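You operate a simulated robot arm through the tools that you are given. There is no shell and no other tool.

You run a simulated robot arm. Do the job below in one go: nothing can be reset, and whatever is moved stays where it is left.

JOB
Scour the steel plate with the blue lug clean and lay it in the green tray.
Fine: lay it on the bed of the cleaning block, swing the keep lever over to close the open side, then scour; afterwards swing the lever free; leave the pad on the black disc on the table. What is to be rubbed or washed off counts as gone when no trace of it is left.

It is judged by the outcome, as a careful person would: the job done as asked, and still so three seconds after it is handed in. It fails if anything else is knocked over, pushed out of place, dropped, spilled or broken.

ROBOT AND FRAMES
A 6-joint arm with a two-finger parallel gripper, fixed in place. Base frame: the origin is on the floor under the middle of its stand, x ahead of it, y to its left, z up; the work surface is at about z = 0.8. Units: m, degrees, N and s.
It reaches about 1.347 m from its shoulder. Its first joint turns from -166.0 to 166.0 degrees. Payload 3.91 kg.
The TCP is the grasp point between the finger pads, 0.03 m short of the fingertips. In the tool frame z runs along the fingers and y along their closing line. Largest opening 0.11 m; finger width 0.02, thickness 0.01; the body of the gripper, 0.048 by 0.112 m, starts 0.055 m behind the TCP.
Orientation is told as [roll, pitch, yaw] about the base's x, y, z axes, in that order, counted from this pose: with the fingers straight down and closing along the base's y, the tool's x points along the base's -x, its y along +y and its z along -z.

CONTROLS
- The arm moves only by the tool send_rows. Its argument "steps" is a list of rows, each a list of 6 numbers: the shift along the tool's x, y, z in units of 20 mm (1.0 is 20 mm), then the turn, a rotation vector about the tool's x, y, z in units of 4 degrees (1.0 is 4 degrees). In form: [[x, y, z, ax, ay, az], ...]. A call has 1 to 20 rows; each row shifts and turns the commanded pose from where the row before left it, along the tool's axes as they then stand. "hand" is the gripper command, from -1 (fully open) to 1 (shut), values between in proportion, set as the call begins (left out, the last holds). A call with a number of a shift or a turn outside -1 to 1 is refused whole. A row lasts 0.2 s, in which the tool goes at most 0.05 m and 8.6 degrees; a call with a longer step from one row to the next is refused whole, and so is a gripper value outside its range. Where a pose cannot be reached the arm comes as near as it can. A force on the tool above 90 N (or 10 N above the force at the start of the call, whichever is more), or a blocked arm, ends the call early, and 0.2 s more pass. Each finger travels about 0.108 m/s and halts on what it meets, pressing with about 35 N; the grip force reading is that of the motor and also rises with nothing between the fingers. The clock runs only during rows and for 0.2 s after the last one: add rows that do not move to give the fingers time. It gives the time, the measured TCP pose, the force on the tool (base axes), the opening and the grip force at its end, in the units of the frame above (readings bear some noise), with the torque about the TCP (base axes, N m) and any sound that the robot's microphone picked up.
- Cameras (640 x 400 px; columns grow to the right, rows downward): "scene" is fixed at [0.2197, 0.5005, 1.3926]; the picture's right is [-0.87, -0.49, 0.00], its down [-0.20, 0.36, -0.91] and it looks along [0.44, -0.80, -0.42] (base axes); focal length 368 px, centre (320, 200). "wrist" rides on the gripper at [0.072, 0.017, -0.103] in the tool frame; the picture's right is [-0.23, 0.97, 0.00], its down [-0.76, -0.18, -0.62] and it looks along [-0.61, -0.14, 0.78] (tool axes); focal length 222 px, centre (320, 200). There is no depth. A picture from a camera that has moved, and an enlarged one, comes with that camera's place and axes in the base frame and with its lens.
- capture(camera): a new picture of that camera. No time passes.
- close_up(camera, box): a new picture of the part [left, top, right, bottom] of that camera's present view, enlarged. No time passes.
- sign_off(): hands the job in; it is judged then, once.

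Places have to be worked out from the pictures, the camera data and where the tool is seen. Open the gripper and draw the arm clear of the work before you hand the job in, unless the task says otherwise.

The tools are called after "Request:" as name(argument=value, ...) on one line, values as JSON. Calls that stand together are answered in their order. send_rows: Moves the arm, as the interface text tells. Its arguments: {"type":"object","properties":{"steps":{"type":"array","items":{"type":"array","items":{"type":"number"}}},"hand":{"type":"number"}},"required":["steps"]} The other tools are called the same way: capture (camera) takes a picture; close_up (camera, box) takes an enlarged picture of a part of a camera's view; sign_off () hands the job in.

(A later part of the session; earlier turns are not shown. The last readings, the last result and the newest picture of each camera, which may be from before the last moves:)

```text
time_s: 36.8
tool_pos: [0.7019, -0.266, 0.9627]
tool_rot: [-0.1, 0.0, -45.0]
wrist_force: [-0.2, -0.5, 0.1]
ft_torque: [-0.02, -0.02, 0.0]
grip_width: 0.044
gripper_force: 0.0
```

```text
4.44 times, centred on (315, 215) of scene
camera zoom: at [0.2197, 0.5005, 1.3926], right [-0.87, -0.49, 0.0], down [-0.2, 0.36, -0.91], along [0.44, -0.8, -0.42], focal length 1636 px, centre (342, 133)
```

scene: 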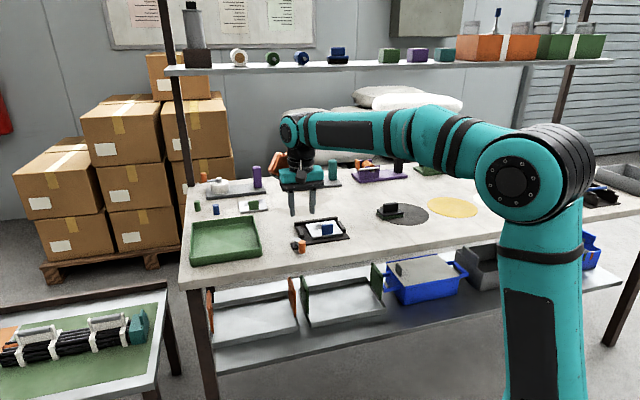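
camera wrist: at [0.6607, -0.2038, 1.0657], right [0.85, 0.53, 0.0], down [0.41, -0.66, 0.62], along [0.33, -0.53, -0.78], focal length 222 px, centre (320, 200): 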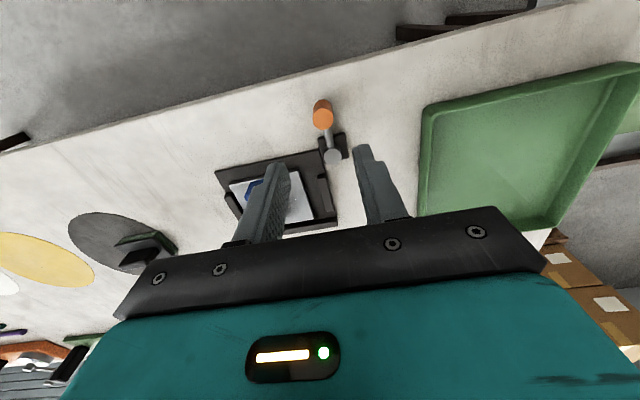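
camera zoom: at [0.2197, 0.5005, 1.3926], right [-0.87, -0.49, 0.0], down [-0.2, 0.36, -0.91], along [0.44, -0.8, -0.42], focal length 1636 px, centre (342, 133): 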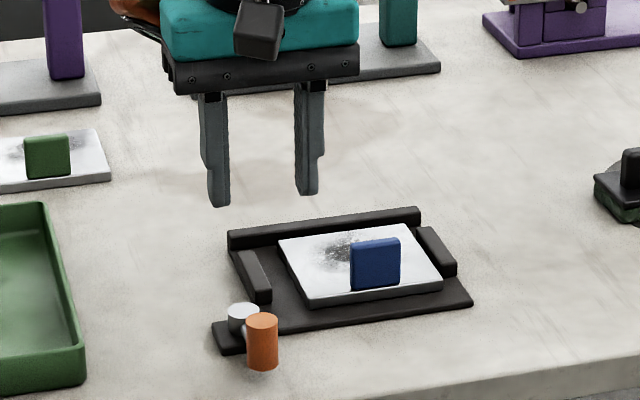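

The knob is within 3 mm of the tool axis and the lever arm is about 53 mm long, pointing straight out from the open side. I set the opening to about 36 mm, centre on the knob and descend so the fingers straddle it.

Request:
send_rows(steps=[[0, 0.15, 0.6, 0, 0, 0], [0, 0, 1, 0, 0, 0], [0, 0, 1, 0, 0, 0], [0, 0, 1, 0, 0, 0], [0, 0, 0.9, 0, 0, 0], [0, 0, 0.5, 0, 0, 0], [0, 0, 0.5, 0, 0, 0], [0, 0, 0, 0, 0, 0]], hand=0.345)

Request:
close_up(camera="scene", box=[270, 190, 360, 260])

Request:
capture(camera="wrist")

```text
time_s: 38.6
tool_pos: [0.7034, -0.2654, 0.8525]
tool_rot: [-0.1, 0.0, -45.0]
wrist_force: [0.3, -0.2, -0.2]
ft_torque: [-0.01, -0.02, 0.01]
grip_width: 0.0358
gripper_force: 0.1
```

```text
5.71 times, centred on (315, 225) of scene
camera zoom: at [0.2197, 0.5005, 1.3926], right [-0.87, -0.49, 0.0], down [-0.2, 0.36, -0.91], along [0.44, -0.8, -0.42], focal length 2103 px, centre (349, 57)
```

zoom: 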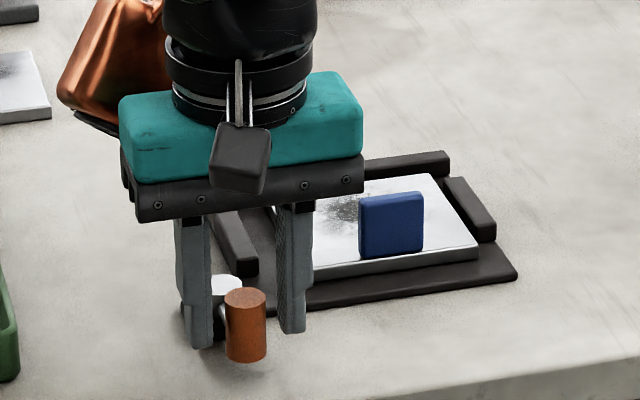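

```text
taken
camera wrist: at [0.6633, -0.2025, 0.9556], right [0.85, 0.53, 0.0], down [0.41, -0.66, 0.62], along [0.33, -0.53, -0.78], focal length 222 px, centre (320, 200)
```

wrist: 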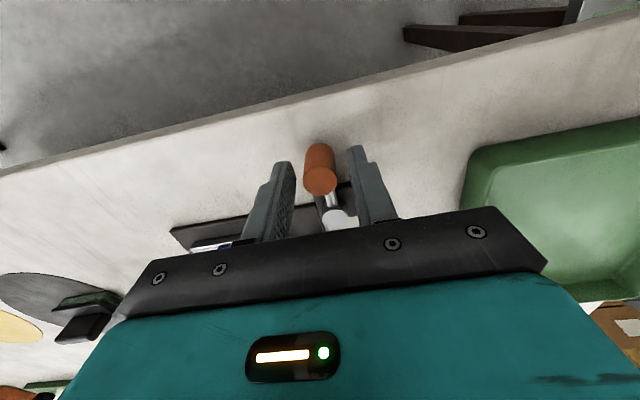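

The fingers are on both sides of the knob; I enlarge to check that the knob lies between the pads.

Request:
close_up(camera="wrist", box=[240, 120, 400, 240])

Request:
close_up(camera="scene", box=[285, 210, 335, 250])

```text
3.33 times, centred on (320, 180) of wrist
camera zoom: at [0.6633, -0.2025, 0.9556], right [0.85, 0.53, 0.0], down [0.41, -0.66, 0.62], along [0.33, -0.53, -0.78], focal length 740 px, centre (320, 267)
```

zoom: 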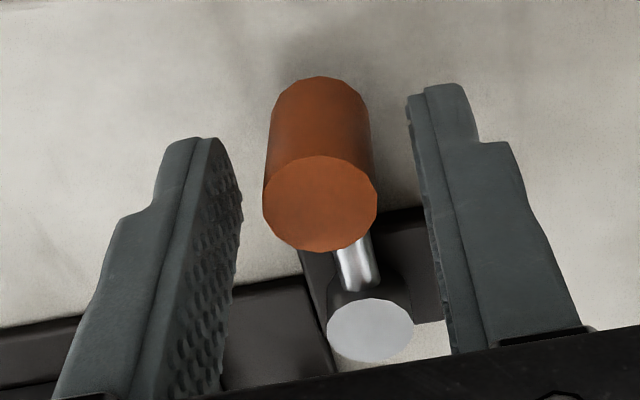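

```text
10.00 times, centred on (310, 230) of scene
camera zoom: at [0.2197, 0.5005, 1.3926], right [-0.87, -0.49, 0.0], down [-0.2, 0.36, -0.91], along [0.44, -0.8, -0.42], focal length 3680 px, centre (420, -100)
```

zoom: 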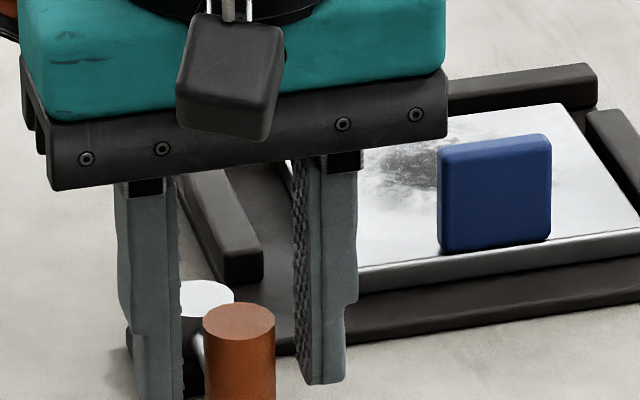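

The knob sits centred between the pads. I bring the trailing finger close to it, then start swinging: each row turns 4° about the pivot. I do the first quarter and check.

Request:
send_rows(steps=[[0, -0.2, 0, 0, 0, 0], [0, -0.17, 0, 0, 0, 0], [-0.005, -0.178, 0, 0, 0, -1], [-0.005, -0.178, 0, 0, 0, -1], [-0.005, -0.178, 0, 0, 0, -1], [-0.005, -0.178, 0, 0, 0, -1], [-0.005, -0.178, 0, 0, 0, -1], [-0.005, -0.178, 0, 0, 0, -1], [0, 0, 0, 0, 0, 0]])

Request:
close_up(camera="wrist", box=[240, 120, 400, 240])

Request:
close_up(camera="scene", box=[270, 190, 360, 260])

```text
time_s: 40.6
tool_pos: [0.6874, -0.2896, 0.8522]
tool_rot: [-0.1, 0.0, -20.9]
wrist_force: [-0.6, -0.4, 0.2]
ft_torque: [0.0, 0.0, 0.01]
grip_width: 0.0363
gripper_force: 0.1
```

```text
3.33 times, centred on (320, 180) of wrist
camera zoom: at [0.6239, -0.2468, 0.9556], right [0.56, 0.83, 0.0], down [0.65, -0.44, 0.62], along [0.52, -0.35, -0.78], focal length 740 px, centre (320, 267)
```

zoom: 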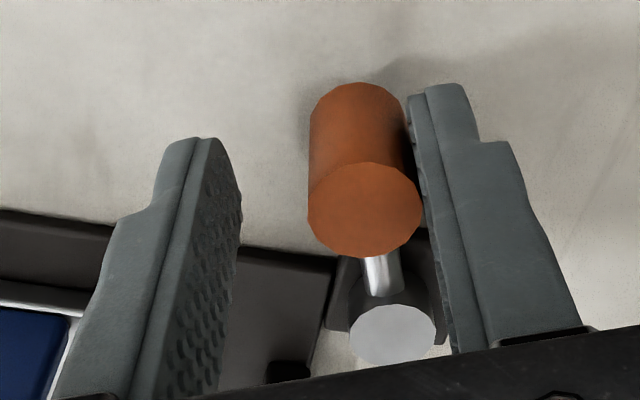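

```text
5.71 times, centred on (315, 225) of scene
camera zoom: at [0.2197, 0.5005, 1.3926], right [-0.87, -0.49, 0.0], down [-0.2, 0.36, -0.91], along [0.44, -0.8, -0.42], focal length 2103 px, centre (349, 57)
```

zoom: 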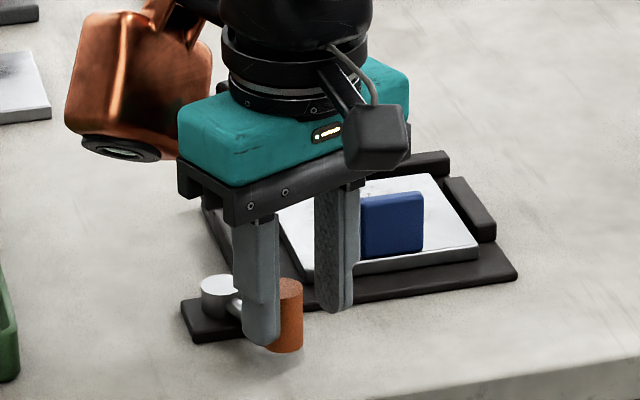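

The lever follows with little force. I continue the arc for another 36°.

Request:
send_rows(steps=[[-0.005, -0.178, 0, 0, 0, -1], [-0.005, -0.178, 0, 0, 0, -1], [-0.005, -0.178, 0, 0, 0, -1], [-0.005, -0.178, 0, 0, 0, -1], [-0.005, -0.178, 0, 0, 0, -1], [-0.005, -0.178, 0, 0, 0, -1], [-0.005, -0.178, 0, 0, 0, -1], [-0.005, -0.178, 0, 0, 0, -1], [-0.005, -0.178, 0, 0, 0, -1], [0, 0, 0, 0, 0, 0]])

Request:
close_up(camera="wrist", box=[240, 120, 400, 240])

Request:
close_up(camera="scene", box=[270, 190, 360, 260])

```text
time_s: 42.8
tool_pos: [0.6847, -0.3194, 0.8526]
tool_rot: [-0.1, 0.0, 15.1]
wrist_force: [-0.7, 0.0, 0.2]
ft_torque: [0.02, -0.01, 0.01]
grip_width: 0.0361
gripper_force: 0.4
```

```text
3.33 times, centred on (320, 180) of wrist
camera zoom: at [0.6093, -0.3227, 0.9554], right [-0.03, 1.0, 0.0], down [0.78, 0.03, 0.62], along [0.62, 0.02, -0.78], focal length 740 px, centre (320, 267)
```

zoom: 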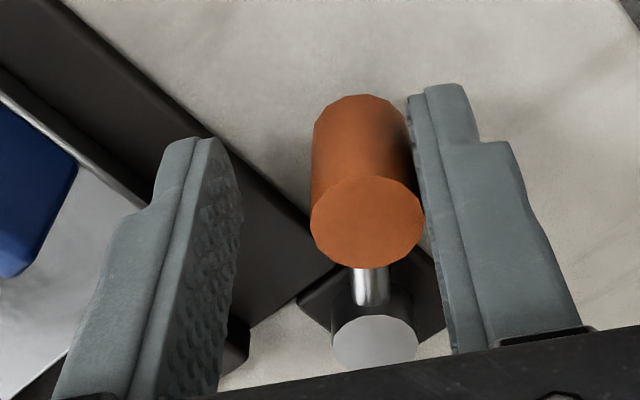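

```text
5.71 times, centred on (315, 225) of scene
camera zoom: at [0.2197, 0.5005, 1.3926], right [-0.87, -0.49, 0.0], down [-0.2, 0.36, -0.91], along [0.44, -0.8, -0.42], focal length 2103 px, centre (349, 57)
```

zoom: 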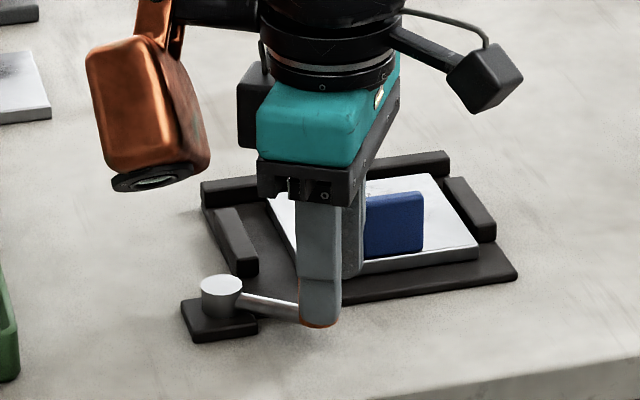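

Still smooth, about two thirds of the way. I continue to about 85° with the tips raised 2 mm to clear the plate edge.

Request:
send_rows(steps=[[-0.005, -0.178, -0.1, 0, 0, -1], [-0.005, -0.178, 0, 0, 0, -1], [-0.005, -0.178, 0, 0, 0, -1], [-0.005, -0.178, 0, 0, 0, -1], [-0.005, -0.178, 0, 0, 0, -1], [-0.005, -0.178, 0, 0, 0, -1], [0, 0, 0, 0, 0, 0]])

Request:
close_up(camera="wrist", box=[200, 90, 400, 240])

Request:
close_up(camera="scene", box=[270, 190, 360, 260])

```text
time_s: 44.4
tool_pos: [0.6933, -0.3397, 0.8559]
tool_rot: [-0.1, 0.1, 39.1]
wrist_force: [-0.4, -0.4, -0.2]
ft_torque: [0.0, 0.01, 0.0]
grip_width: 0.0361
gripper_force: 0.0
```

```text
2.67 times, centred on (300, 165) of wrist
camera zoom: at [0.6265, -0.3724, 0.9577], right [-0.44, 0.9, 0.0], down [0.7, 0.34, 0.62], along [0.56, 0.27, -0.78], focal length 592 px, centre (373, 293)
```

zoom: 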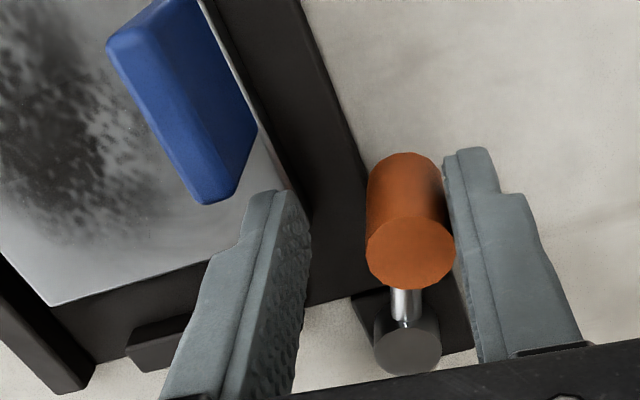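

```text
5.71 times, centred on (315, 225) of scene
camera zoom: at [0.2197, 0.5005, 1.3926], right [-0.87, -0.49, 0.0], down [-0.2, 0.36, -0.91], along [0.44, -0.8, -0.42], focal length 2103 px, centre (349, 57)
```

zoom: 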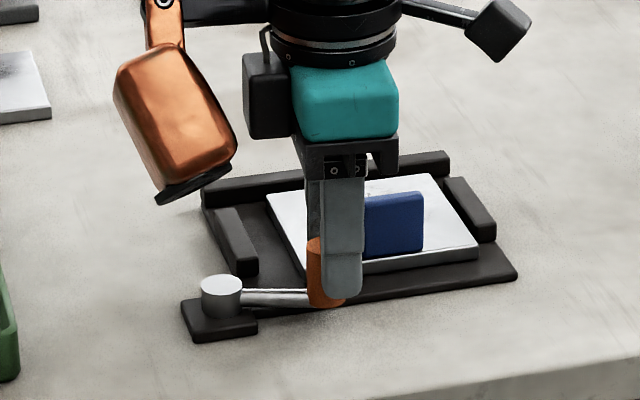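

The lever is now at about 84°. I push the last few degrees carefully and watch for an end stop.

Request:
send_rows(steps=[[-0.003, -0.09, 0, 0, 0, -0.5], [-0.003, -0.09, 0, 0, 0, -0.5], [-0.003, -0.09, 0, 0, 0, -0.5], [0, 0, 0, 0, 0, 0]])

Request:
close_up(camera="wrist", box=[200, 90, 400, 240])

Request:
close_up(camera="scene", box=[270, 190, 360, 260])

```text
time_s: 45.4
tool_pos: [0.6985, -0.3432, 0.8559]
tool_rot: [0.0, 0.1, 45.0]
wrist_force: [-0.3, 0.5, -0.2]
ft_torque: [0.01, 0.06, 0.03]
grip_width: 0.0361
gripper_force: 0.3
```

```text
2.67 times, centred on (300, 165) of wrist
camera zoom: at [0.6338, -0.383, 0.9576], right [-0.53, 0.85, 0.0], down [0.66, 0.41, 0.62], along [0.53, 0.33, -0.78], focal length 592 px, centre (373, 293)
```

zoom: 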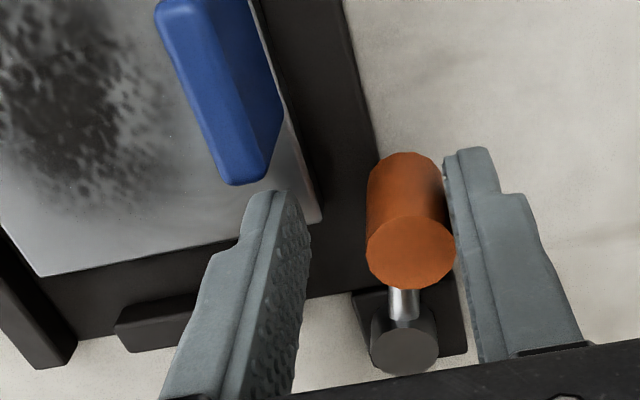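

```text
5.71 times, centred on (315, 225) of scene
camera zoom: at [0.2197, 0.5005, 1.3926], right [-0.87, -0.49, 0.0], down [-0.2, 0.36, -0.91], along [0.44, -0.8, -0.42], focal length 2103 px, centre (349, 57)
```

zoom: 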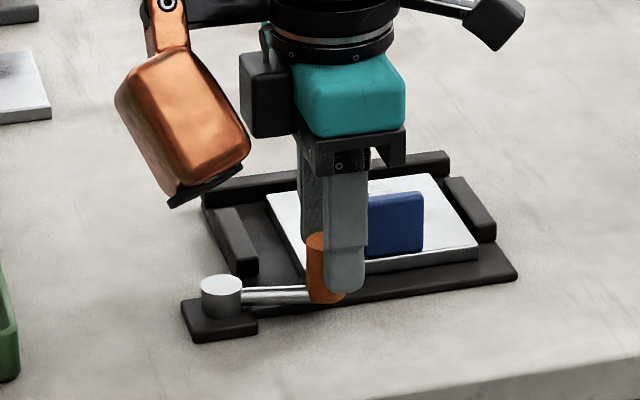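

Measured more exactly, the lever is still about 10° short of parallel with the front edge. I push straight toward the back by another 8 mm in small steps, watching the force.

Request:
send_rows(steps=[[0, -0.1, 0, 0, 0, 0], [0, -0.1, 0, 0, 0, 0], [0, -0.1, 0, 0, 0, 0], [0, -0.1, 0, 0, 0, 0], [0, 0, 0, 0, 0, 0]])

Request:
close_up(camera="wrist", box=[200, 90, 400, 240])

Request:
close_up(camera="scene", box=[270, 190, 360, 260])

```text
time_s: 46.6
tool_pos: [0.7045, -0.3491, 0.8551]
tool_rot: [0.0, 0.1, 44.9]
wrist_force: [-0.7, -0.4, -0.1]
ft_torque: [0.01, -0.02, -0.02]
grip_width: 0.0363
gripper_force: 0.1
```

```text
2.67 times, centred on (300, 165) of wrist
camera zoom: at [0.6397, -0.3886, 0.958], right [-0.53, 0.85, 0.0], down [0.66, 0.41, 0.62], along [0.53, 0.33, -0.78], focal length 592 px, centre (373, 293)
```

zoom: 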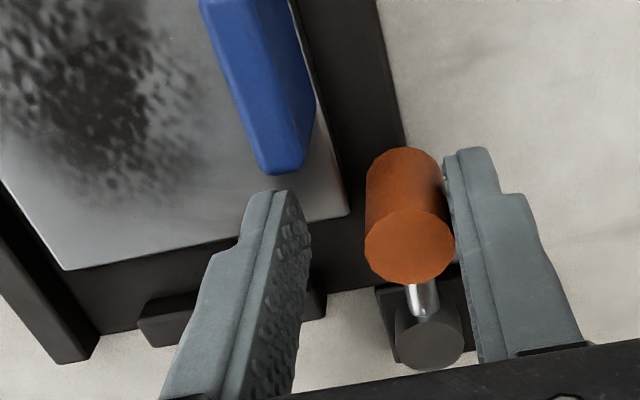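

```text
5.71 times, centred on (315, 225) of scene
camera zoom: at [0.2197, 0.5005, 1.3926], right [-0.87, -0.49, 0.0], down [-0.2, 0.36, -0.91], along [0.44, -0.8, -0.42], focal length 2103 px, centre (349, 57)
```

zoom: 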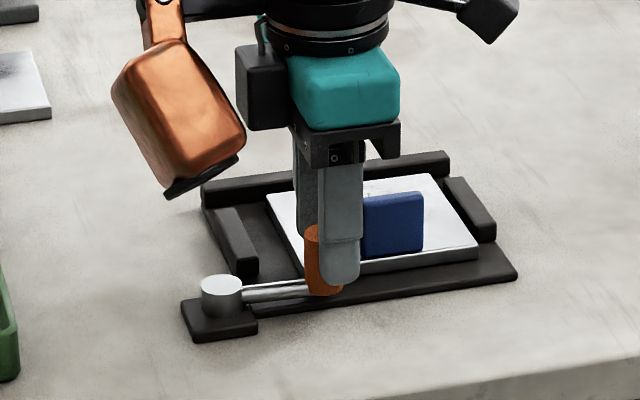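

Nearly parallel now (about 3° short). I push another 3.5 mm.

Request:
send_rows(steps=[[0, -0.06, 0, 0, 0, 0], [0, -0.06, 0, 0, 0, 0], [0, -0.06, 0, 0, 0, 0], [0, 0, 0, 0, 0, 0]])

Request:
close_up(camera="wrist", box=[200, 90, 400, 240])

Request:
close_up(camera="scene", box=[270, 190, 360, 260])

```text
time_s: 47.6
tool_pos: [0.7061, -0.3515, 0.8553]
tool_rot: [-0.1, 0.0, 45.0]
wrist_force: [-1.8, 0.2, -0.4]
ft_torque: [0.0, 0.07, 0.03]
grip_width: 0.037
gripper_force: 0.9
```

```text
2.67 times, centred on (300, 165) of wrist
camera zoom: at [0.6422, -0.391, 0.9576], right [-0.53, 0.85, 0.0], down [0.66, 0.41, 0.62], along [0.53, 0.33, -0.78], focal length 592 px, centre (373, 293)
```

zoom: 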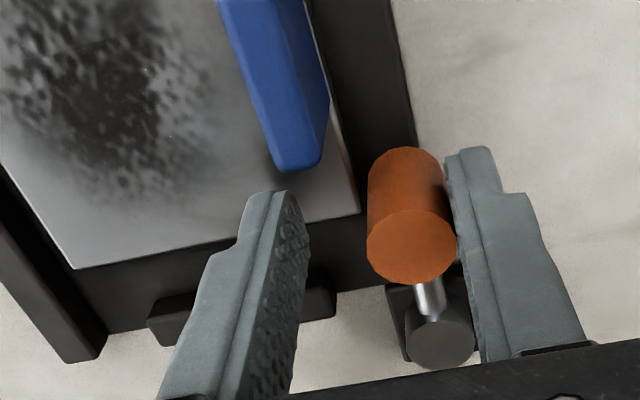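

```text
5.71 times, centred on (315, 225) of scene
camera zoom: at [0.2197, 0.5005, 1.3926], right [-0.87, -0.49, 0.0], down [-0.2, 0.36, -0.91], along [0.44, -0.8, -0.42], focal length 2103 px, centre (349, 57)
```

zoom: 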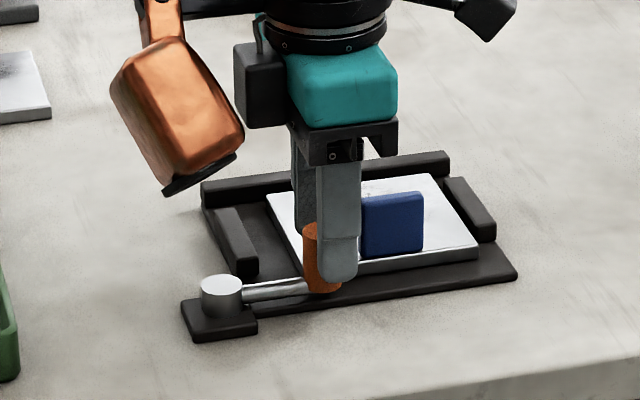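

The lever is now parallel to the front edge (about 90°), and the finger just starts to give, so it seems to be at its stop. I back the finger off 4 mm and rise.

Request:
send_rows(steps=[[0, 0.1, 0, 0, 0, 0], [0, 0.1, 0, 0, 0, 0], [0, 0, -0.6, 0, 0, 0], [0, 0, -1, 0, 0, 0], [0, 0, -1, 0, 0, 0], [0, 0, -1, 0, 0, 0], [0, 0, -1, 0, 0, 0], [0, 0, -1, 0, 0, 0], [0, 0, 0, 0, 0, 0]])

Request:
close_up(camera="wrist", box=[200, 0, 440, 180])

Request:
close_up(camera="scene", box=[285, 205, 355, 255])

```text
time_s: 49.6
tool_pos: [0.7031, -0.348, 0.9667]
tool_rot: [0.0, 0.1, 45.0]
wrist_force: [0.0, -0.5, -0.2]
ft_torque: [0.01, 0.03, 0.05]
grip_width: 0.0361
gripper_force: 0.1
```

```text
2.22 times, centred on (320, 90) of wrist
camera zoom: at [0.6388, -0.3878, 1.0702], right [-0.53, 0.85, 0.0], down [0.66, 0.41, 0.62], along [0.53, 0.33, -0.78], focal length 494 px, centre (320, 444)
```

zoom: 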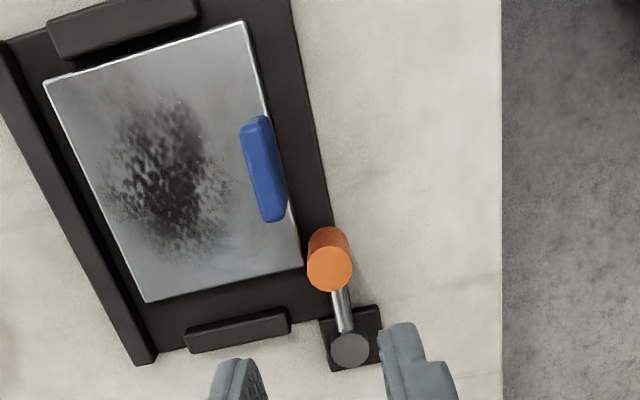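

```text
8.00 times, centred on (320, 230) of scene
camera zoom: at [0.2197, 0.5005, 1.3926], right [-0.87, -0.49, 0.0], down [-0.2, 0.36, -0.91], along [0.44, -0.8, -0.42], focal length 2944 px, centre (320, -40)
```

zoom: 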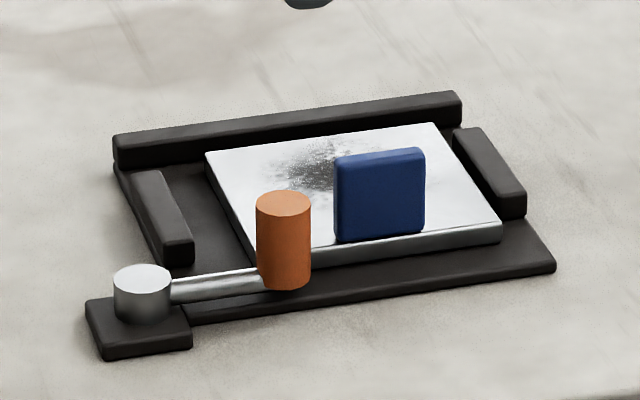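

The lever is closed, lying along the open side at 90°. Now I move over to the pad to measure its handle.

Request:
send_rows(steps=[[0.946, -0.345, 0, 0, 0, 0], [0.946, -0.345, 0, 0, 0, 0], [0.946, -0.345, 0, 0, 0, 0], [0.946, -0.345, 0, 0, 0, 0], [0.946, -0.345, 0, 0, 0, 0], [0.946, -0.345, 0, 0, 0, 0], [0.946, -0.345, 0, 0, 0, 0], [0.946, -0.345, 0, 0, 0, 0], [0.946, -0.345, 0, 0, 0, 0], [0.946, -0.345, 0, 0, 0, 0], [0.946, -0.345, 0, 0, 0, 0], [0.946, -0.345, 0, 0, 0, 0], [0.946, -0.345, 0, 0, 0, 0], [0.946, -0.345, 0, 0, 0, 0], [0.946, -0.345, 0, 0, 0, 0], [0.946, -0.345, 0, 0, 0, 0], [0, 0, 0, 0, 0, 0]])

Request:
close_up(camera="wrist", box=[200, 0, 440, 180])

Request:
close_up(camera="scene", box=[360, 140, 450, 230])

```text
time_s: 53.2
tool_pos: [0.5681, -0.6409, 0.968]
tool_rot: [0.1, 0.1, 45.1]
wrist_force: [0.0, 0.0, -0.3]
ft_torque: [0.01, 0.03, 0.0]
grip_width: 0.036
gripper_force: 0.0
```

```text
2.22 times, centred on (320, 90) of wrist
camera zoom: at [0.5037, -0.6801, 1.0704], right [-0.53, 0.85, 0.0], down [0.66, 0.41, 0.62], along [0.53, 0.33, -0.78], focal length 494 px, centre (320, 444)
```

zoom: 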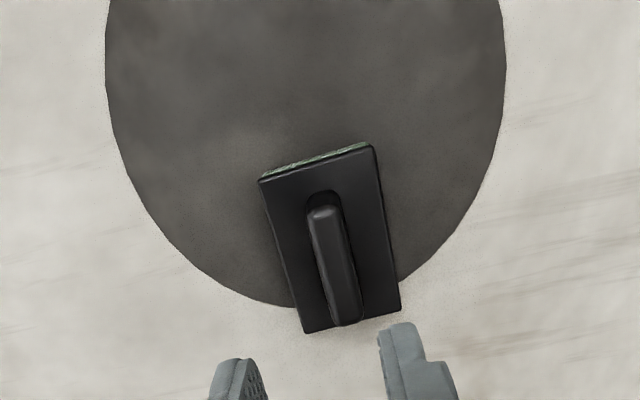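

```text
4.44 times, centred on (405, 185) of scene
camera zoom: at [0.2197, 0.5005, 1.3926], right [-0.87, -0.49, 0.0], down [-0.2, 0.36, -0.91], along [0.44, -0.8, -0.42], focal length 1636 px, centre (-58, 267)
```

zoom: 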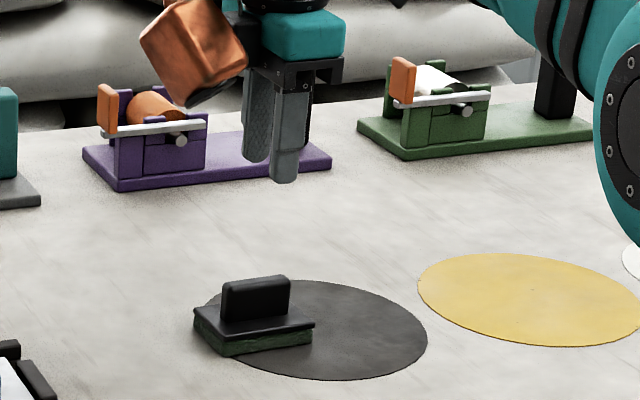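

The pad is about 0.078 x 0.053 m at yaw ≈47°, its handle about 15 mm thick and centred 7 mm to the tool's +y side. I correct, open to 50 mm and come down over the handle.

Request:
send_rows(steps=[[-0.15, 0.35, 0.5, 0, 0, -0.45], [0, 0, 1, 0, 0, 0], [0, 0, 1, 0, 0, 0], [0, 0, 1, 0, 0, 0], [0, 0, 1, 0, 0, 0], [0, 0, 0, 0, 0, 0]], hand=0.1)

Request:
close_up(camera="wrist", box=[220, 80, 420, 230])

Request:
close_up(camera="scene", box=[360, 160, 450, 230])

```text
time_s: 54.6
tool_pos: [0.5642, -0.6337, 0.8776]
tool_rot: [0.0, 0.1, 46.8]
wrist_force: [-0.1, -0.2, 0.1]
ft_torque: [0.02, -0.03, 0.01]
grip_width: 0.0491
gripper_force: 0.0
```

```text
2.67 times, centred on (320, 155) of wrist
camera zoom: at [0.5016, -0.6748, 0.9803], right [-0.55, 0.83, 0.0], down [0.65, 0.43, 0.62], along [0.52, 0.34, -0.78], focal length 592 px, centre (320, 320)
```

zoom: 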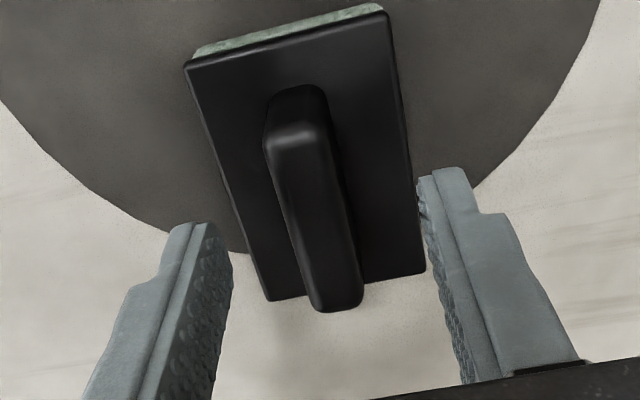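

```text
5.71 times, centred on (405, 195) of scene
camera zoom: at [0.2197, 0.5005, 1.3926], right [-0.87, -0.49, 0.0], down [-0.2, 0.36, -0.91], along [0.44, -0.8, -0.42], focal length 2103 px, centre (-166, 229)
```

zoom: 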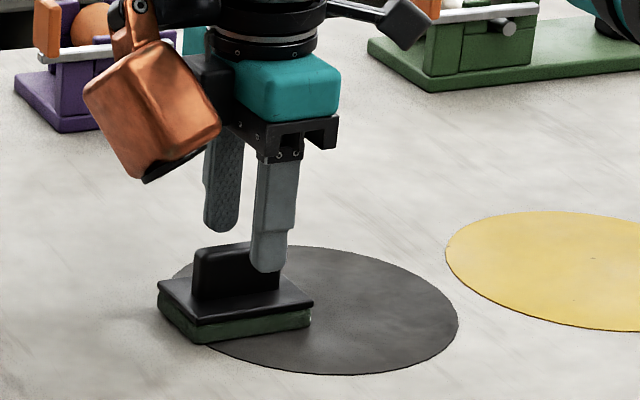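

The handle is centred between the fingers. I go down the last 21 mm and close on it.

Request:
send_rows(steps=[[0, 0, 0.5, 0, 0, 0], [0, 0, 0.58, 0, 0, 0], [0, 0, 0, 0, 0, 0]])

Request:
send_rows(steps=[[0, 0, 0, 0, 0, 0], [0, 0, 0, 0, 0, 0], [0, 0, 0, 0, 0, 0], [0, 0, 0, 0, 0, 0], [0, 0, 0, 0, 0, 0]], hand=1)

Request:
close_up(camera="scene", box=[360, 160, 450, 230])

```text
time_s: 55.4
tool_pos: [0.5655, -0.633, 0.8559]
tool_rot: [0.0, 0.1, 46.8]
wrist_force: [-0.8, 0.3, -1.0]
ft_torque: [0.01, -0.04, 0.02]
grip_width: 0.0496
gripper_force: 0.1
```

```text
time_s: 56.6
tool_pos: [0.5649, -0.6324, 0.8561]
tool_rot: [0.1, 0.0, 46.8]
wrist_force: [-0.1, -1.2, -0.3]
ft_torque: [0.01, 0.0, -0.04]
grip_width: 0.0149
gripper_force: 35.0
```

```text
5.71 times, centred on (405, 195) of scene
camera zoom: at [0.2197, 0.5005, 1.3926], right [-0.87, -0.49, 0.0], down [-0.2, 0.36, -0.91], along [0.44, -0.8, -0.42], focal length 2103 px, centre (-166, 229)
```

zoom: 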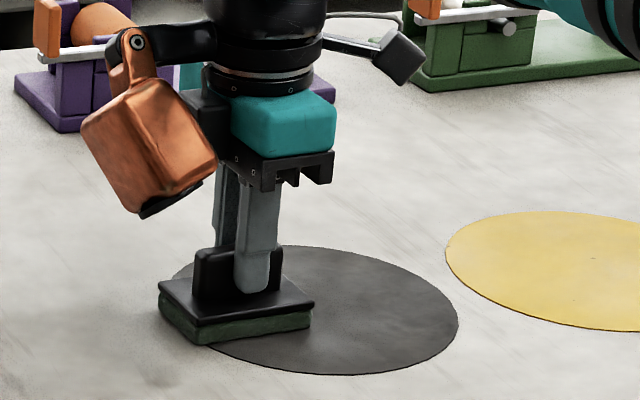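

The handle is held at 15 mm with 35 N. I lift the pad and check it in the wrist view.

Request:
send_rows(steps=[[0, 0, -0.4, 0, 0, 0], [0, 0, -0.8, 0, 0, 0], [0, 0, -1, 0, 0, 0], [0, 0, -1, 0, 0, 0], [0, 0, -1, 0, 0, 0], [0, 0, -0.8, 0, 0, 0], [0, 0, 0, 0, 0, 0]])

Request:
close_up(camera="wrist", box=[220, 80, 420, 230])

Request:
close_up(camera="scene", box=[350, 130, 450, 230])

```text
time_s: 58.2
tool_pos: [0.5647, -0.6326, 0.955]
tool_rot: [0.0, 0.0, 46.8]
wrist_force: [0.5, 0.3, 0.5]
ft_torque: [-0.03, -0.01, -0.05]
grip_width: 0.0152
gripper_force: 35.6
```

```text
2.67 times, centred on (320, 155) of wrist
camera zoom: at [0.5019, -0.6745, 1.0581], right [-0.55, 0.83, 0.0], down [0.65, 0.43, 0.62], along [0.52, 0.34, -0.78], focal length 592 px, centre (320, 320)
```

zoom: 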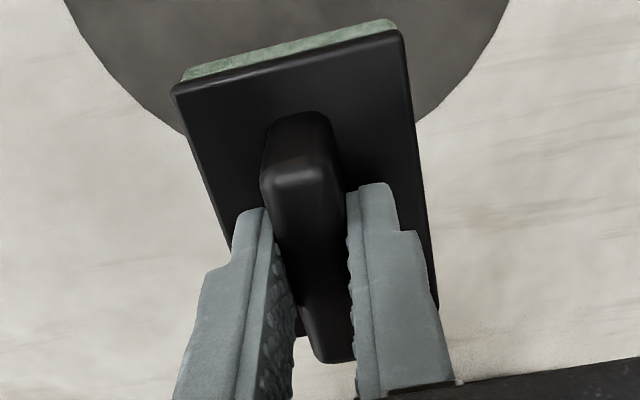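

```text
4.00 times, centred on (400, 180) of scene
camera zoom: at [0.2197, 0.5005, 1.3926], right [-0.87, -0.49, 0.0], down [-0.2, 0.36, -0.91], along [0.44, -0.8, -0.42], focal length 1472 px, centre (0, 280)
```

zoom: 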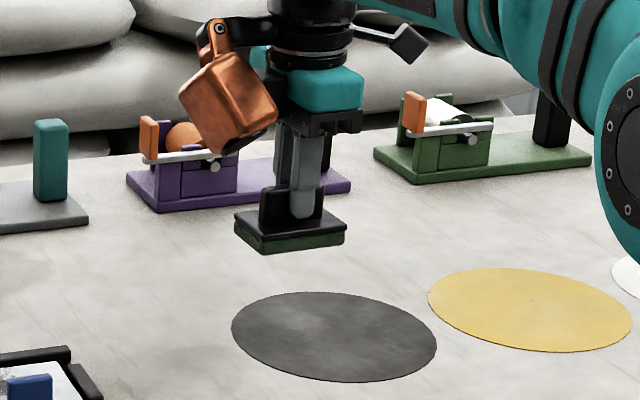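

The pad hangs straight, centred on the tool to within 2 mm, with its underside about 56 mm below the TCP. I turn to 45° and carry it over the plate, behind the lug.

Request:
send_rows(steps=[[0, 0, 0, 0, 0, 0.45], [-0.932, 0.1488, 0, 0, 0, 0], [-0.932, 0.1488, 0, 0, 0, 0], [-0.932, 0.1488, 0, 0, 0, 0], [-0.932, 0.1488, 0, 0, 0, 0], [-0.932, 0.1488, 0, 0, 0, 0], [-0.932, 0.1488, 0, 0, 0, 0], [-0.932, 0.1488, 0, 0, 0, 0], [-0.932, 0.1488, 0, 0, 0, 0], [-0.932, 0.1488, 0, 0, 0, 0], [-0.932, 0.1488, 0, 0, 0, 0], [-0.932, 0.1488, 0, 0, 0, 0], [-0.932, 0.1488, 0, 0, 0, 0], [-0.932, 0.1488, 0, 0, 0, 0], [-0.932, 0.1488, 0, 0, 0, 0], [0, 0, 0, 0, 0, 0]])

Request:
close_up(camera="wrist", box=[160, 20, 420, 240])

Request:
close_up(camera="scene", box=[270, 170, 370, 260])

```text
time_s: 61.6
tool_pos: [0.7203, -0.4182, 0.9554]
tool_rot: [0.1, 0.1, 44.9]
wrist_force: [-0.6, 0.0, -0.7]
ft_torque: [0.0, -0.01, 0.0]
grip_width: 0.015
gripper_force: 35.2
```

```text
1.82 times, centred on (290, 130) of wrist
camera zoom: at [0.6554, -0.4589, 1.0582], right [-0.53, 0.85, 0.0], down [0.66, 0.41, 0.62], along [0.53, 0.33, -0.78], focal length 404 px, centre (374, 327)
```

zoom: 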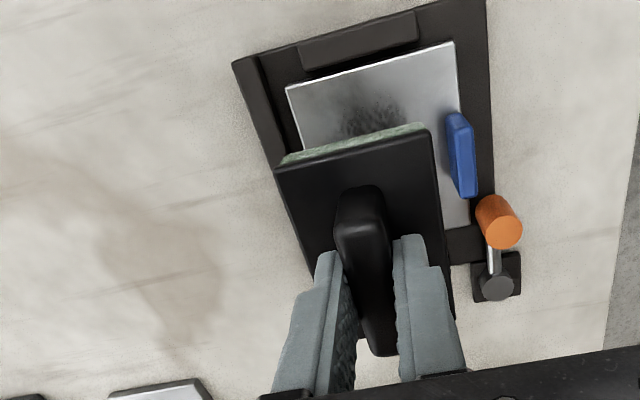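

```text
4.44 times, centred on (320, 215) of scene
camera zoom: at [0.2197, 0.5005, 1.3926], right [-0.87, -0.49, 0.0], down [-0.2, 0.36, -0.91], along [0.44, -0.8, -0.42], focal length 1636 px, centre (320, 133)
```

zoom: 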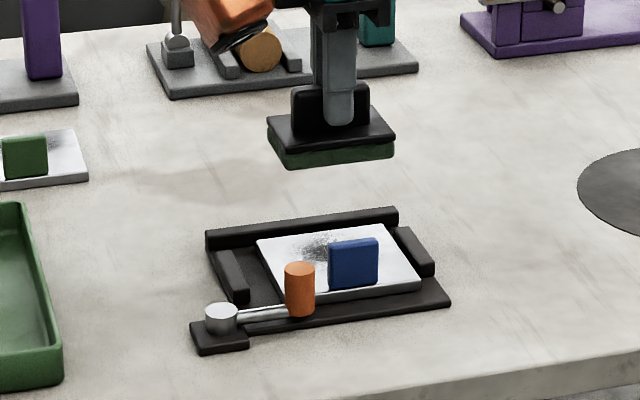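

The pad is over the middle of the stain area. I lower it to just above the plate and check clearances to the lug and the walls.

Request:
send_rows(steps=[[0, 0, 0.8, 0, 0, 0], [0, 0, 1, 0, 0, 0], [0, 0, 1, 0, 0, 0], [0, 0, 0.8, 0, 0, 0], [0, 0, 0, 0, 0, 0]])

Request:
close_up(camera="wrist", box=[160, 20, 420, 240])

Request:
close_up(camera="scene", box=[280, 190, 370, 260])

```text
time_s: 62.8
tool_pos: [0.7199, -0.4206, 0.884]
tool_rot: [0.0, 0.1, 45.0]
wrist_force: [0.6, -0.6, 0.2]
ft_torque: [0.04, 0.01, 0.02]
grip_width: 0.0151
gripper_force: 34.8
```

```text
1.82 times, centred on (290, 130) of wrist
camera zoom: at [0.6553, -0.4594, 0.9858], right [-0.53, 0.85, 0.0], down [0.66, 0.41, 0.62], along [0.53, 0.33, -0.78], focal length 404 px, centre (374, 327)
```

zoom: 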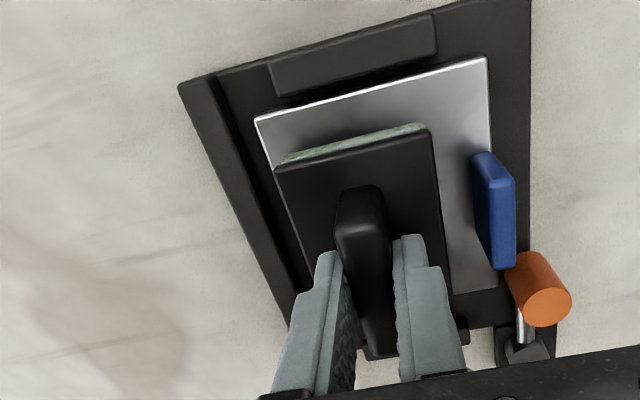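

```text
5.71 times, centred on (325, 225) of scene
camera zoom: at [0.2197, 0.5005, 1.3926], right [-0.87, -0.49, 0.0], down [-0.2, 0.36, -0.91], along [0.44, -0.8, -0.42], focal length 2103 px, centre (291, 57)
```

zoom: 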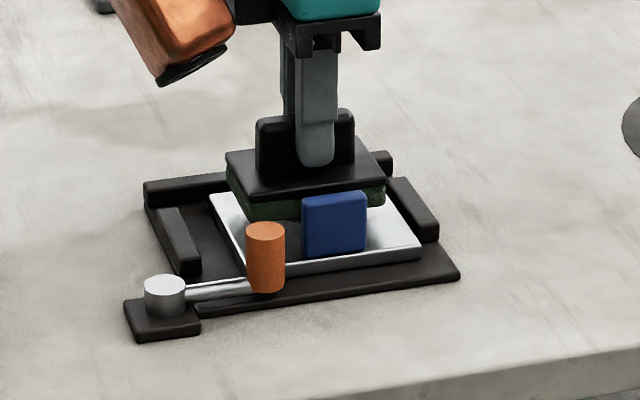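

The pad sits between the lug and the back wall. I lower it in small steps until it presses on the plate.

Request:
send_rows(steps=[[0, 0, 0.25, 0, 0, 0], [0, 0, 0.2, 0, 0, 0], [0, 0, 0.1, 0, 0, 0], [0, 0, 0, 0, 0, 0]])

```text
time_s: 63.8
tool_pos: [0.7188, -0.4205, 0.8723]
tool_rot: [0.1, 0.1, 45.0]
wrist_force: [0.3, -0.1, -0.3]
ft_torque: [0.02, 0.02, 0.01]
grip_width: 0.0149
gripper_force: 35.7
```

No contact yet; I go on in 1 mm steps.

Request:
send_rows(steps=[[0, 0, 0.05, 0, 0, 0], [0, 0, 0.05, 0, 0, 0], [0, 0, 0, 0, 0, 0]])

```text
time_s: 64.6
tool_pos: [0.7193, -0.4195, 0.8707]
tool_rot: [-0.2, 0.0, 45.0]
wrist_force: [2.3, -1.3, 14.9]
ft_torque: [-0.02, -0.01, 0.01]
grip_width: 0.0148
gripper_force: 35.8
```

The pad now presses with about 15 N. I start scouring: strokes of ±14 mm along the plate, stepping between the lug side and the back wall side.

Request:
send_rows(steps=[[0.7, 0, 0, 0, 0, 0], [-0.7, 0, 0, 0, 0, 0], [-0.7, 0, 0, 0, 0, 0], [0.7, 0, 0, 0, 0, 0], [0.7, 0.25, 0, 0, 0, 0], [-0.7, 0, 0, 0, 0, 0], [-0.7, 0, 0, 0, 0, 0], [0.7, 0, 0, 0, 0, 0], [0.7, 0.25, 0, 0, 0, 0], [-0.7, 0, 0, 0, 0, 0], [-0.7, 0, 0, 0, 0, 0], [0.7, 0, 0, 0, 0, 0], [0.7, -0.5, 0, 0, 0, 0], [-0.7, 0, 0, 0, 0, 0], [-0.7, 0, 0, 0, 0, 0], [0.7, 0, 0, 0, 0, 0]])

Request:
close_up(camera="wrist", box=[160, 20, 420, 240])

Request:
close_up(camera="scene", box=[280, 190, 370, 260])

```text
time_s: 68.0
tool_pos: [0.7202, -0.4202, 0.871]
tool_rot: [-0.1, 0.0, 45.0]
wrist_force: [2.7, 2.5, 16.9]
ft_torque: [0.15, -0.13, -0.01]
grip_width: 0.0149
gripper_force: 34.7
```

```text
1.82 times, centred on (290, 130) of wrist
camera zoom: at [0.6556, -0.4593, 0.974], right [-0.53, 0.85, 0.0], down [0.66, 0.41, 0.62], along [0.53, 0.33, -0.78], focal length 404 px, centre (374, 327)
```

zoom: 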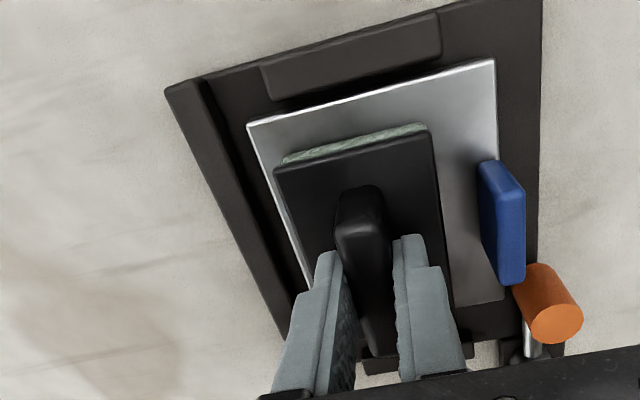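

```text
5.71 times, centred on (325, 225) of scene
camera zoom: at [0.2197, 0.5005, 1.3926], right [-0.87, -0.49, 0.0], down [-0.2, 0.36, -0.91], along [0.44, -0.8, -0.42], focal length 2103 px, centre (291, 57)
```

zoom: 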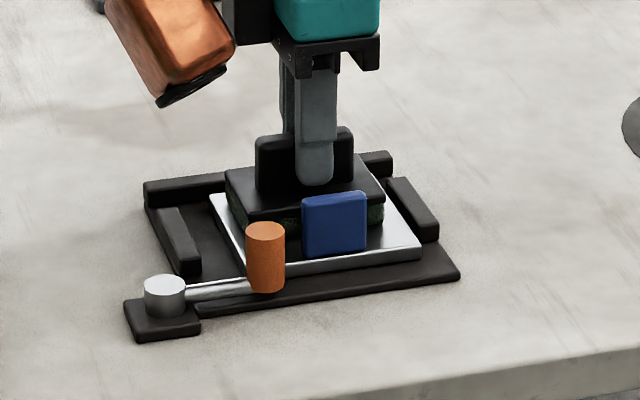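

The pad keeps about 15–17 N and the plate stays put. I continue on the back wall side and repeat over the middle.

Request:
send_rows(steps=[[0.7, -0.25, 0, 0, 0, 0], [-0.7, 0, 0, 0, 0, 0], [-0.7, 0, 0, 0, 0, 0], [0.7, 0, 0, 0, 0, 0], [0.7, -0.25, 0, 0, 0, 0], [-0.7, 0, 0, 0, 0, 0], [-0.7, 0, 0, 0, 0, 0], [0.7, 0, 0, 0, 0, 0], [0.7, 0.25, 0, 0, 0, 0], [-0.7, 0, 0, 0, 0, 0], [-0.7, 0, 0, 0, 0, 0], [0.7, 0, 0, 0, 0, 0], [0.7, 0.25, 0, 0, 0, 0], [-0.7, 0, 0, 0, 0, 0], [-0.7, 0, 0, 0, 0, 0], [0.7, 0, 0, 0, 0, 0], [0, 0, -1, 0, 0, 0], [0, 0, -1, 0, 0, 0], [0, 0, -1, 0, 0, 0], [0, 0, 0, 0, 0, 0]])

Request:
close_up(camera="scene", box=[285, 205, 355, 255])

Request:
close_up(camera="wrist", box=[160, 20, 420, 240])

```text
time_s: 72.2
tool_pos: [0.7194, -0.4199, 0.9311]
tool_rot: [0.0, 0.1, 45.1]
wrist_force: [0.2, -0.3, -0.9]
ft_torque: [0.02, -0.02, -0.01]
grip_width: 0.015
gripper_force: 35.1
```

```text
8.00 times, centred on (320, 230) of scene
camera zoom: at [0.2197, 0.5005, 1.3926], right [-0.87, -0.49, 0.0], down [-0.2, 0.36, -0.91], along [0.44, -0.8, -0.42], focal length 2944 px, centre (320, -40)
```

zoom: 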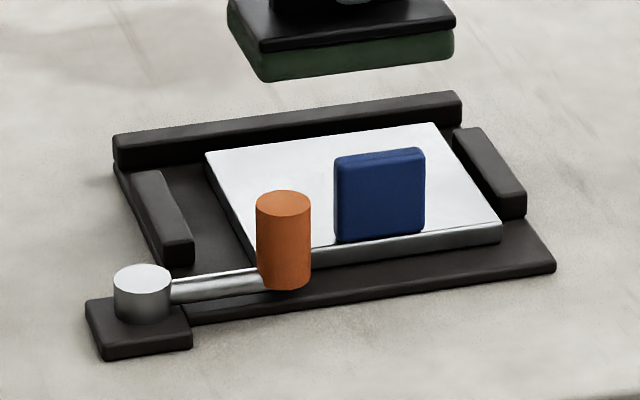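

```text
1.82 times, centred on (290, 130) of wrist
camera zoom: at [0.6552, -0.4593, 1.0337], right [-0.53, 0.85, 0.0], down [0.66, 0.41, 0.62], along [0.53, 0.33, -0.78], focal length 404 px, centre (374, 327)
```

zoom: 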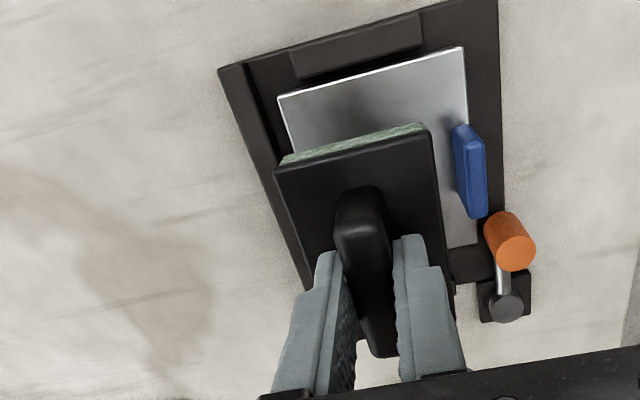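

From the scene camera the plate looks clean. To check from above I shift the pad sideways off the plate, so the wrist camera sees the whole surface.

Request:
send_rows(steps=[[-1, 0, -0.4, 0, 0, 0], [-1, 0, -0.4, 0, 0, 0], [-1, 0, -0.4, 0, 0, 0], [-1, 0, -0.4, 0, 0, 0], [-1, 0, -0.4, 0, 0, 0], [0, 0, 0, 0, 0, 0]])

Request:
capture(camera="wrist")

Request:
close_up(camera="wrist", box=[240, 0, 420, 130])

Request:
close_up(camera="scene", box=[300, 212, 346, 240])

```text
time_s: 73.6
tool_pos: [0.7915, -0.3475, 0.9708]
tool_rot: [-0.1, 0.1, 45.0]
wrist_force: [-0.5, -0.9, -0.3]
ft_torque: [0.03, 0.02, -0.03]
grip_width: 0.0151
gripper_force: 34.9
```

```text
taken
camera wrist: at [0.7264, -0.3883, 1.0733], right [-0.53, 0.85, 0.0], down [0.66, 0.41, 0.62], along [0.53, 0.33, -0.78], focal length 222 px, centre (320, 200)
```

wrist: 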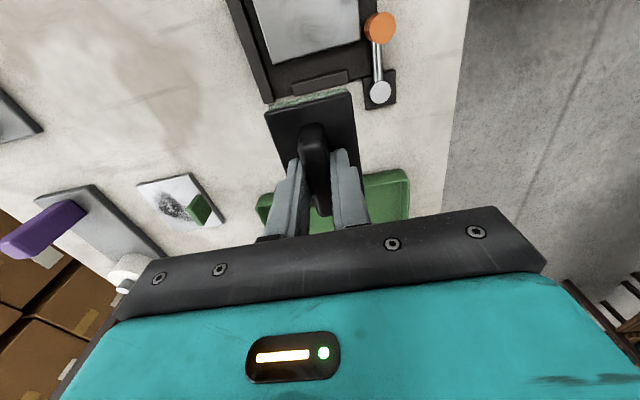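

```text
3.08 times, centred on (330, 65) of wrist
camera zoom: at [0.7264, -0.3883, 1.0733], right [-0.53, 0.85, 0.0], down [0.66, 0.41, 0.62], along [0.53, 0.33, -0.78], focal length 684 px, centre (289, 615)
```

zoom: 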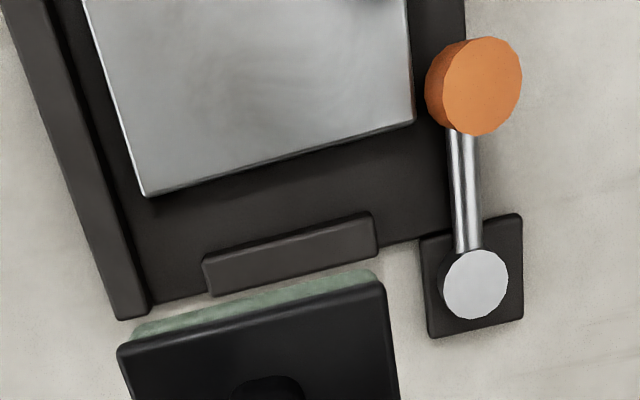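

```text
13.91 times, centred on (323, 226) of scene
camera zoom: at [0.2197, 0.5005, 1.3926], right [-0.87, -0.49, 0.0], down [-0.2, 0.36, -0.91], along [0.44, -0.8, -0.42], focal length 5120 px, centre (278, -162)
```

zoom: 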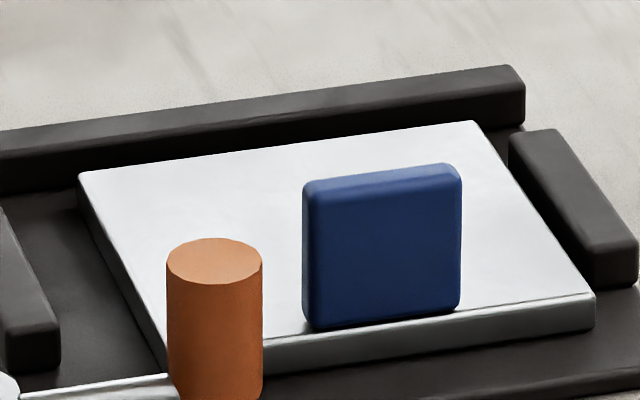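

What is visible looks clean, but part of the plate is out of view. I back off and rise so that the camera sees all of it.

Request:
send_rows(steps=[[0.614, 0, -1, 0, 0, 0], [0.614, 0, -1, 0, 0, 0], [0.614, 0, -1, 0, 0, 0], [0.614, 0, -1, 0, 0, 0], [0.614, 0, -1, 0, 0, 0], [0, 0, 0, 0, 0, 0]])

Request:
close_up(camera="wrist", box=[240, 0, 420, 120])

Request:
close_up(camera="wrist", box=[280, 0, 380, 70])

```text
time_s: 75.0
tool_pos: [0.7472, -0.3917, 1.0709]
tool_rot: [0.0, 0.0, 45.0]
wrist_force: [-0.5, 0.8, -0.8]
ft_torque: [-0.04, 0.02, -0.03]
grip_width: 0.0149
gripper_force: 35.3
```

```text
3.33 times, centred on (330, 60) of wrist
camera zoom: at [0.6827, -0.4314, 1.1734], right [-0.53, 0.85, 0.0], down [0.66, 0.41, 0.62], along [0.53, 0.33, -0.78], focal length 740 px, centre (287, 667)
```

zoom: 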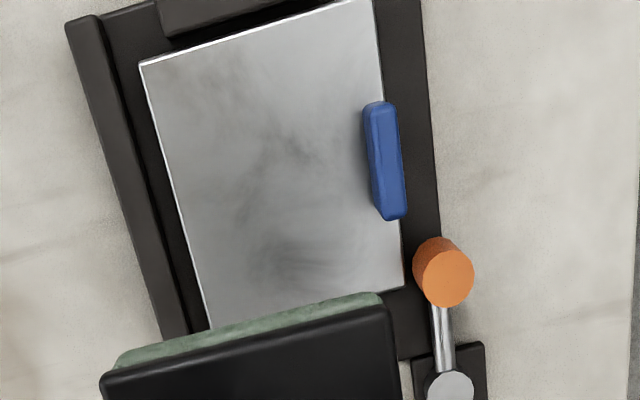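

```text
5.71 times, centred on (330, 35) of wrist
camera zoom: at [0.6827, -0.4314, 1.1734], right [-0.53, 0.85, 0.0], down [0.66, 0.41, 0.62], along [0.53, 0.33, -0.78], focal length 1269 px, centre (263, 1143)
```

zoom: 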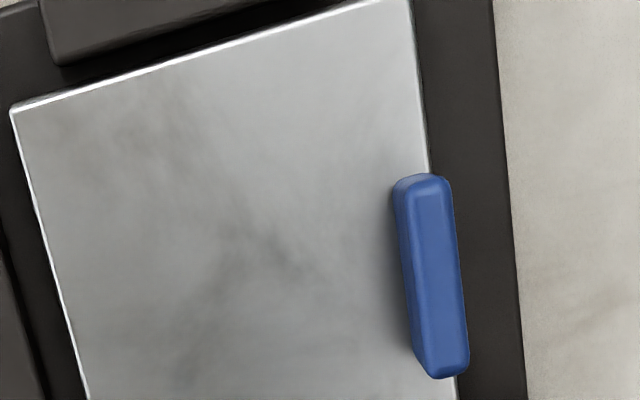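

Only faint cloudiness remains; I can't tell yet whether it's the steel's own texture or residue, so I scour another round over a wider area and compare. First I return over the plate and lower.

Request:
send_rows(steps=[[0.65, 0, 1, 0, 0, 0], [0.65, 0, 1, 0, 0, 0], [0.645, 0, 1, 0, 0, 0], [0, 0, 1, 0, 0, 0], [0, 0, 1, 0, 0, 0], [0, 0, 1, 0, 0, 0], [0, 0, 1, 0, 0, 0], [0, 0, 1, 0, 0, 0], [0, 0, 1, 0, 0, 0], [0, 0, 0.5, 0, 0, 0], [0, 0, 0.25, 0, 0, 0], [0, 0, 0, 0, 0, 0]])

Request:
send_rows(steps=[[0, 0, 0.1, 0, 0, 0], [0, 0, 0.1, 0, 0, 0], [0, 0, 0.08, 0, 0, 0], [0, 0, 0, 0, 0, 0]])

```text
time_s: 77.6
tool_pos: [0.7187, -0.4195, 0.875]
tool_rot: [-0.1, 0.1, 45.1]
wrist_force: [0.1, 0.3, -0.7]
ft_torque: [-0.03, 0.01, -0.02]
grip_width: 0.0145
gripper_force: 35.1
```

```text
time_s: 78.6
tool_pos: [0.7193, -0.4193, 0.8708]
tool_rot: [0.0, 0.0, 45.0]
wrist_force: [2.6, -1.0, 12.2]
ft_torque: [0.0, -0.02, -0.03]
grip_width: 0.015
gripper_force: 35.4
```

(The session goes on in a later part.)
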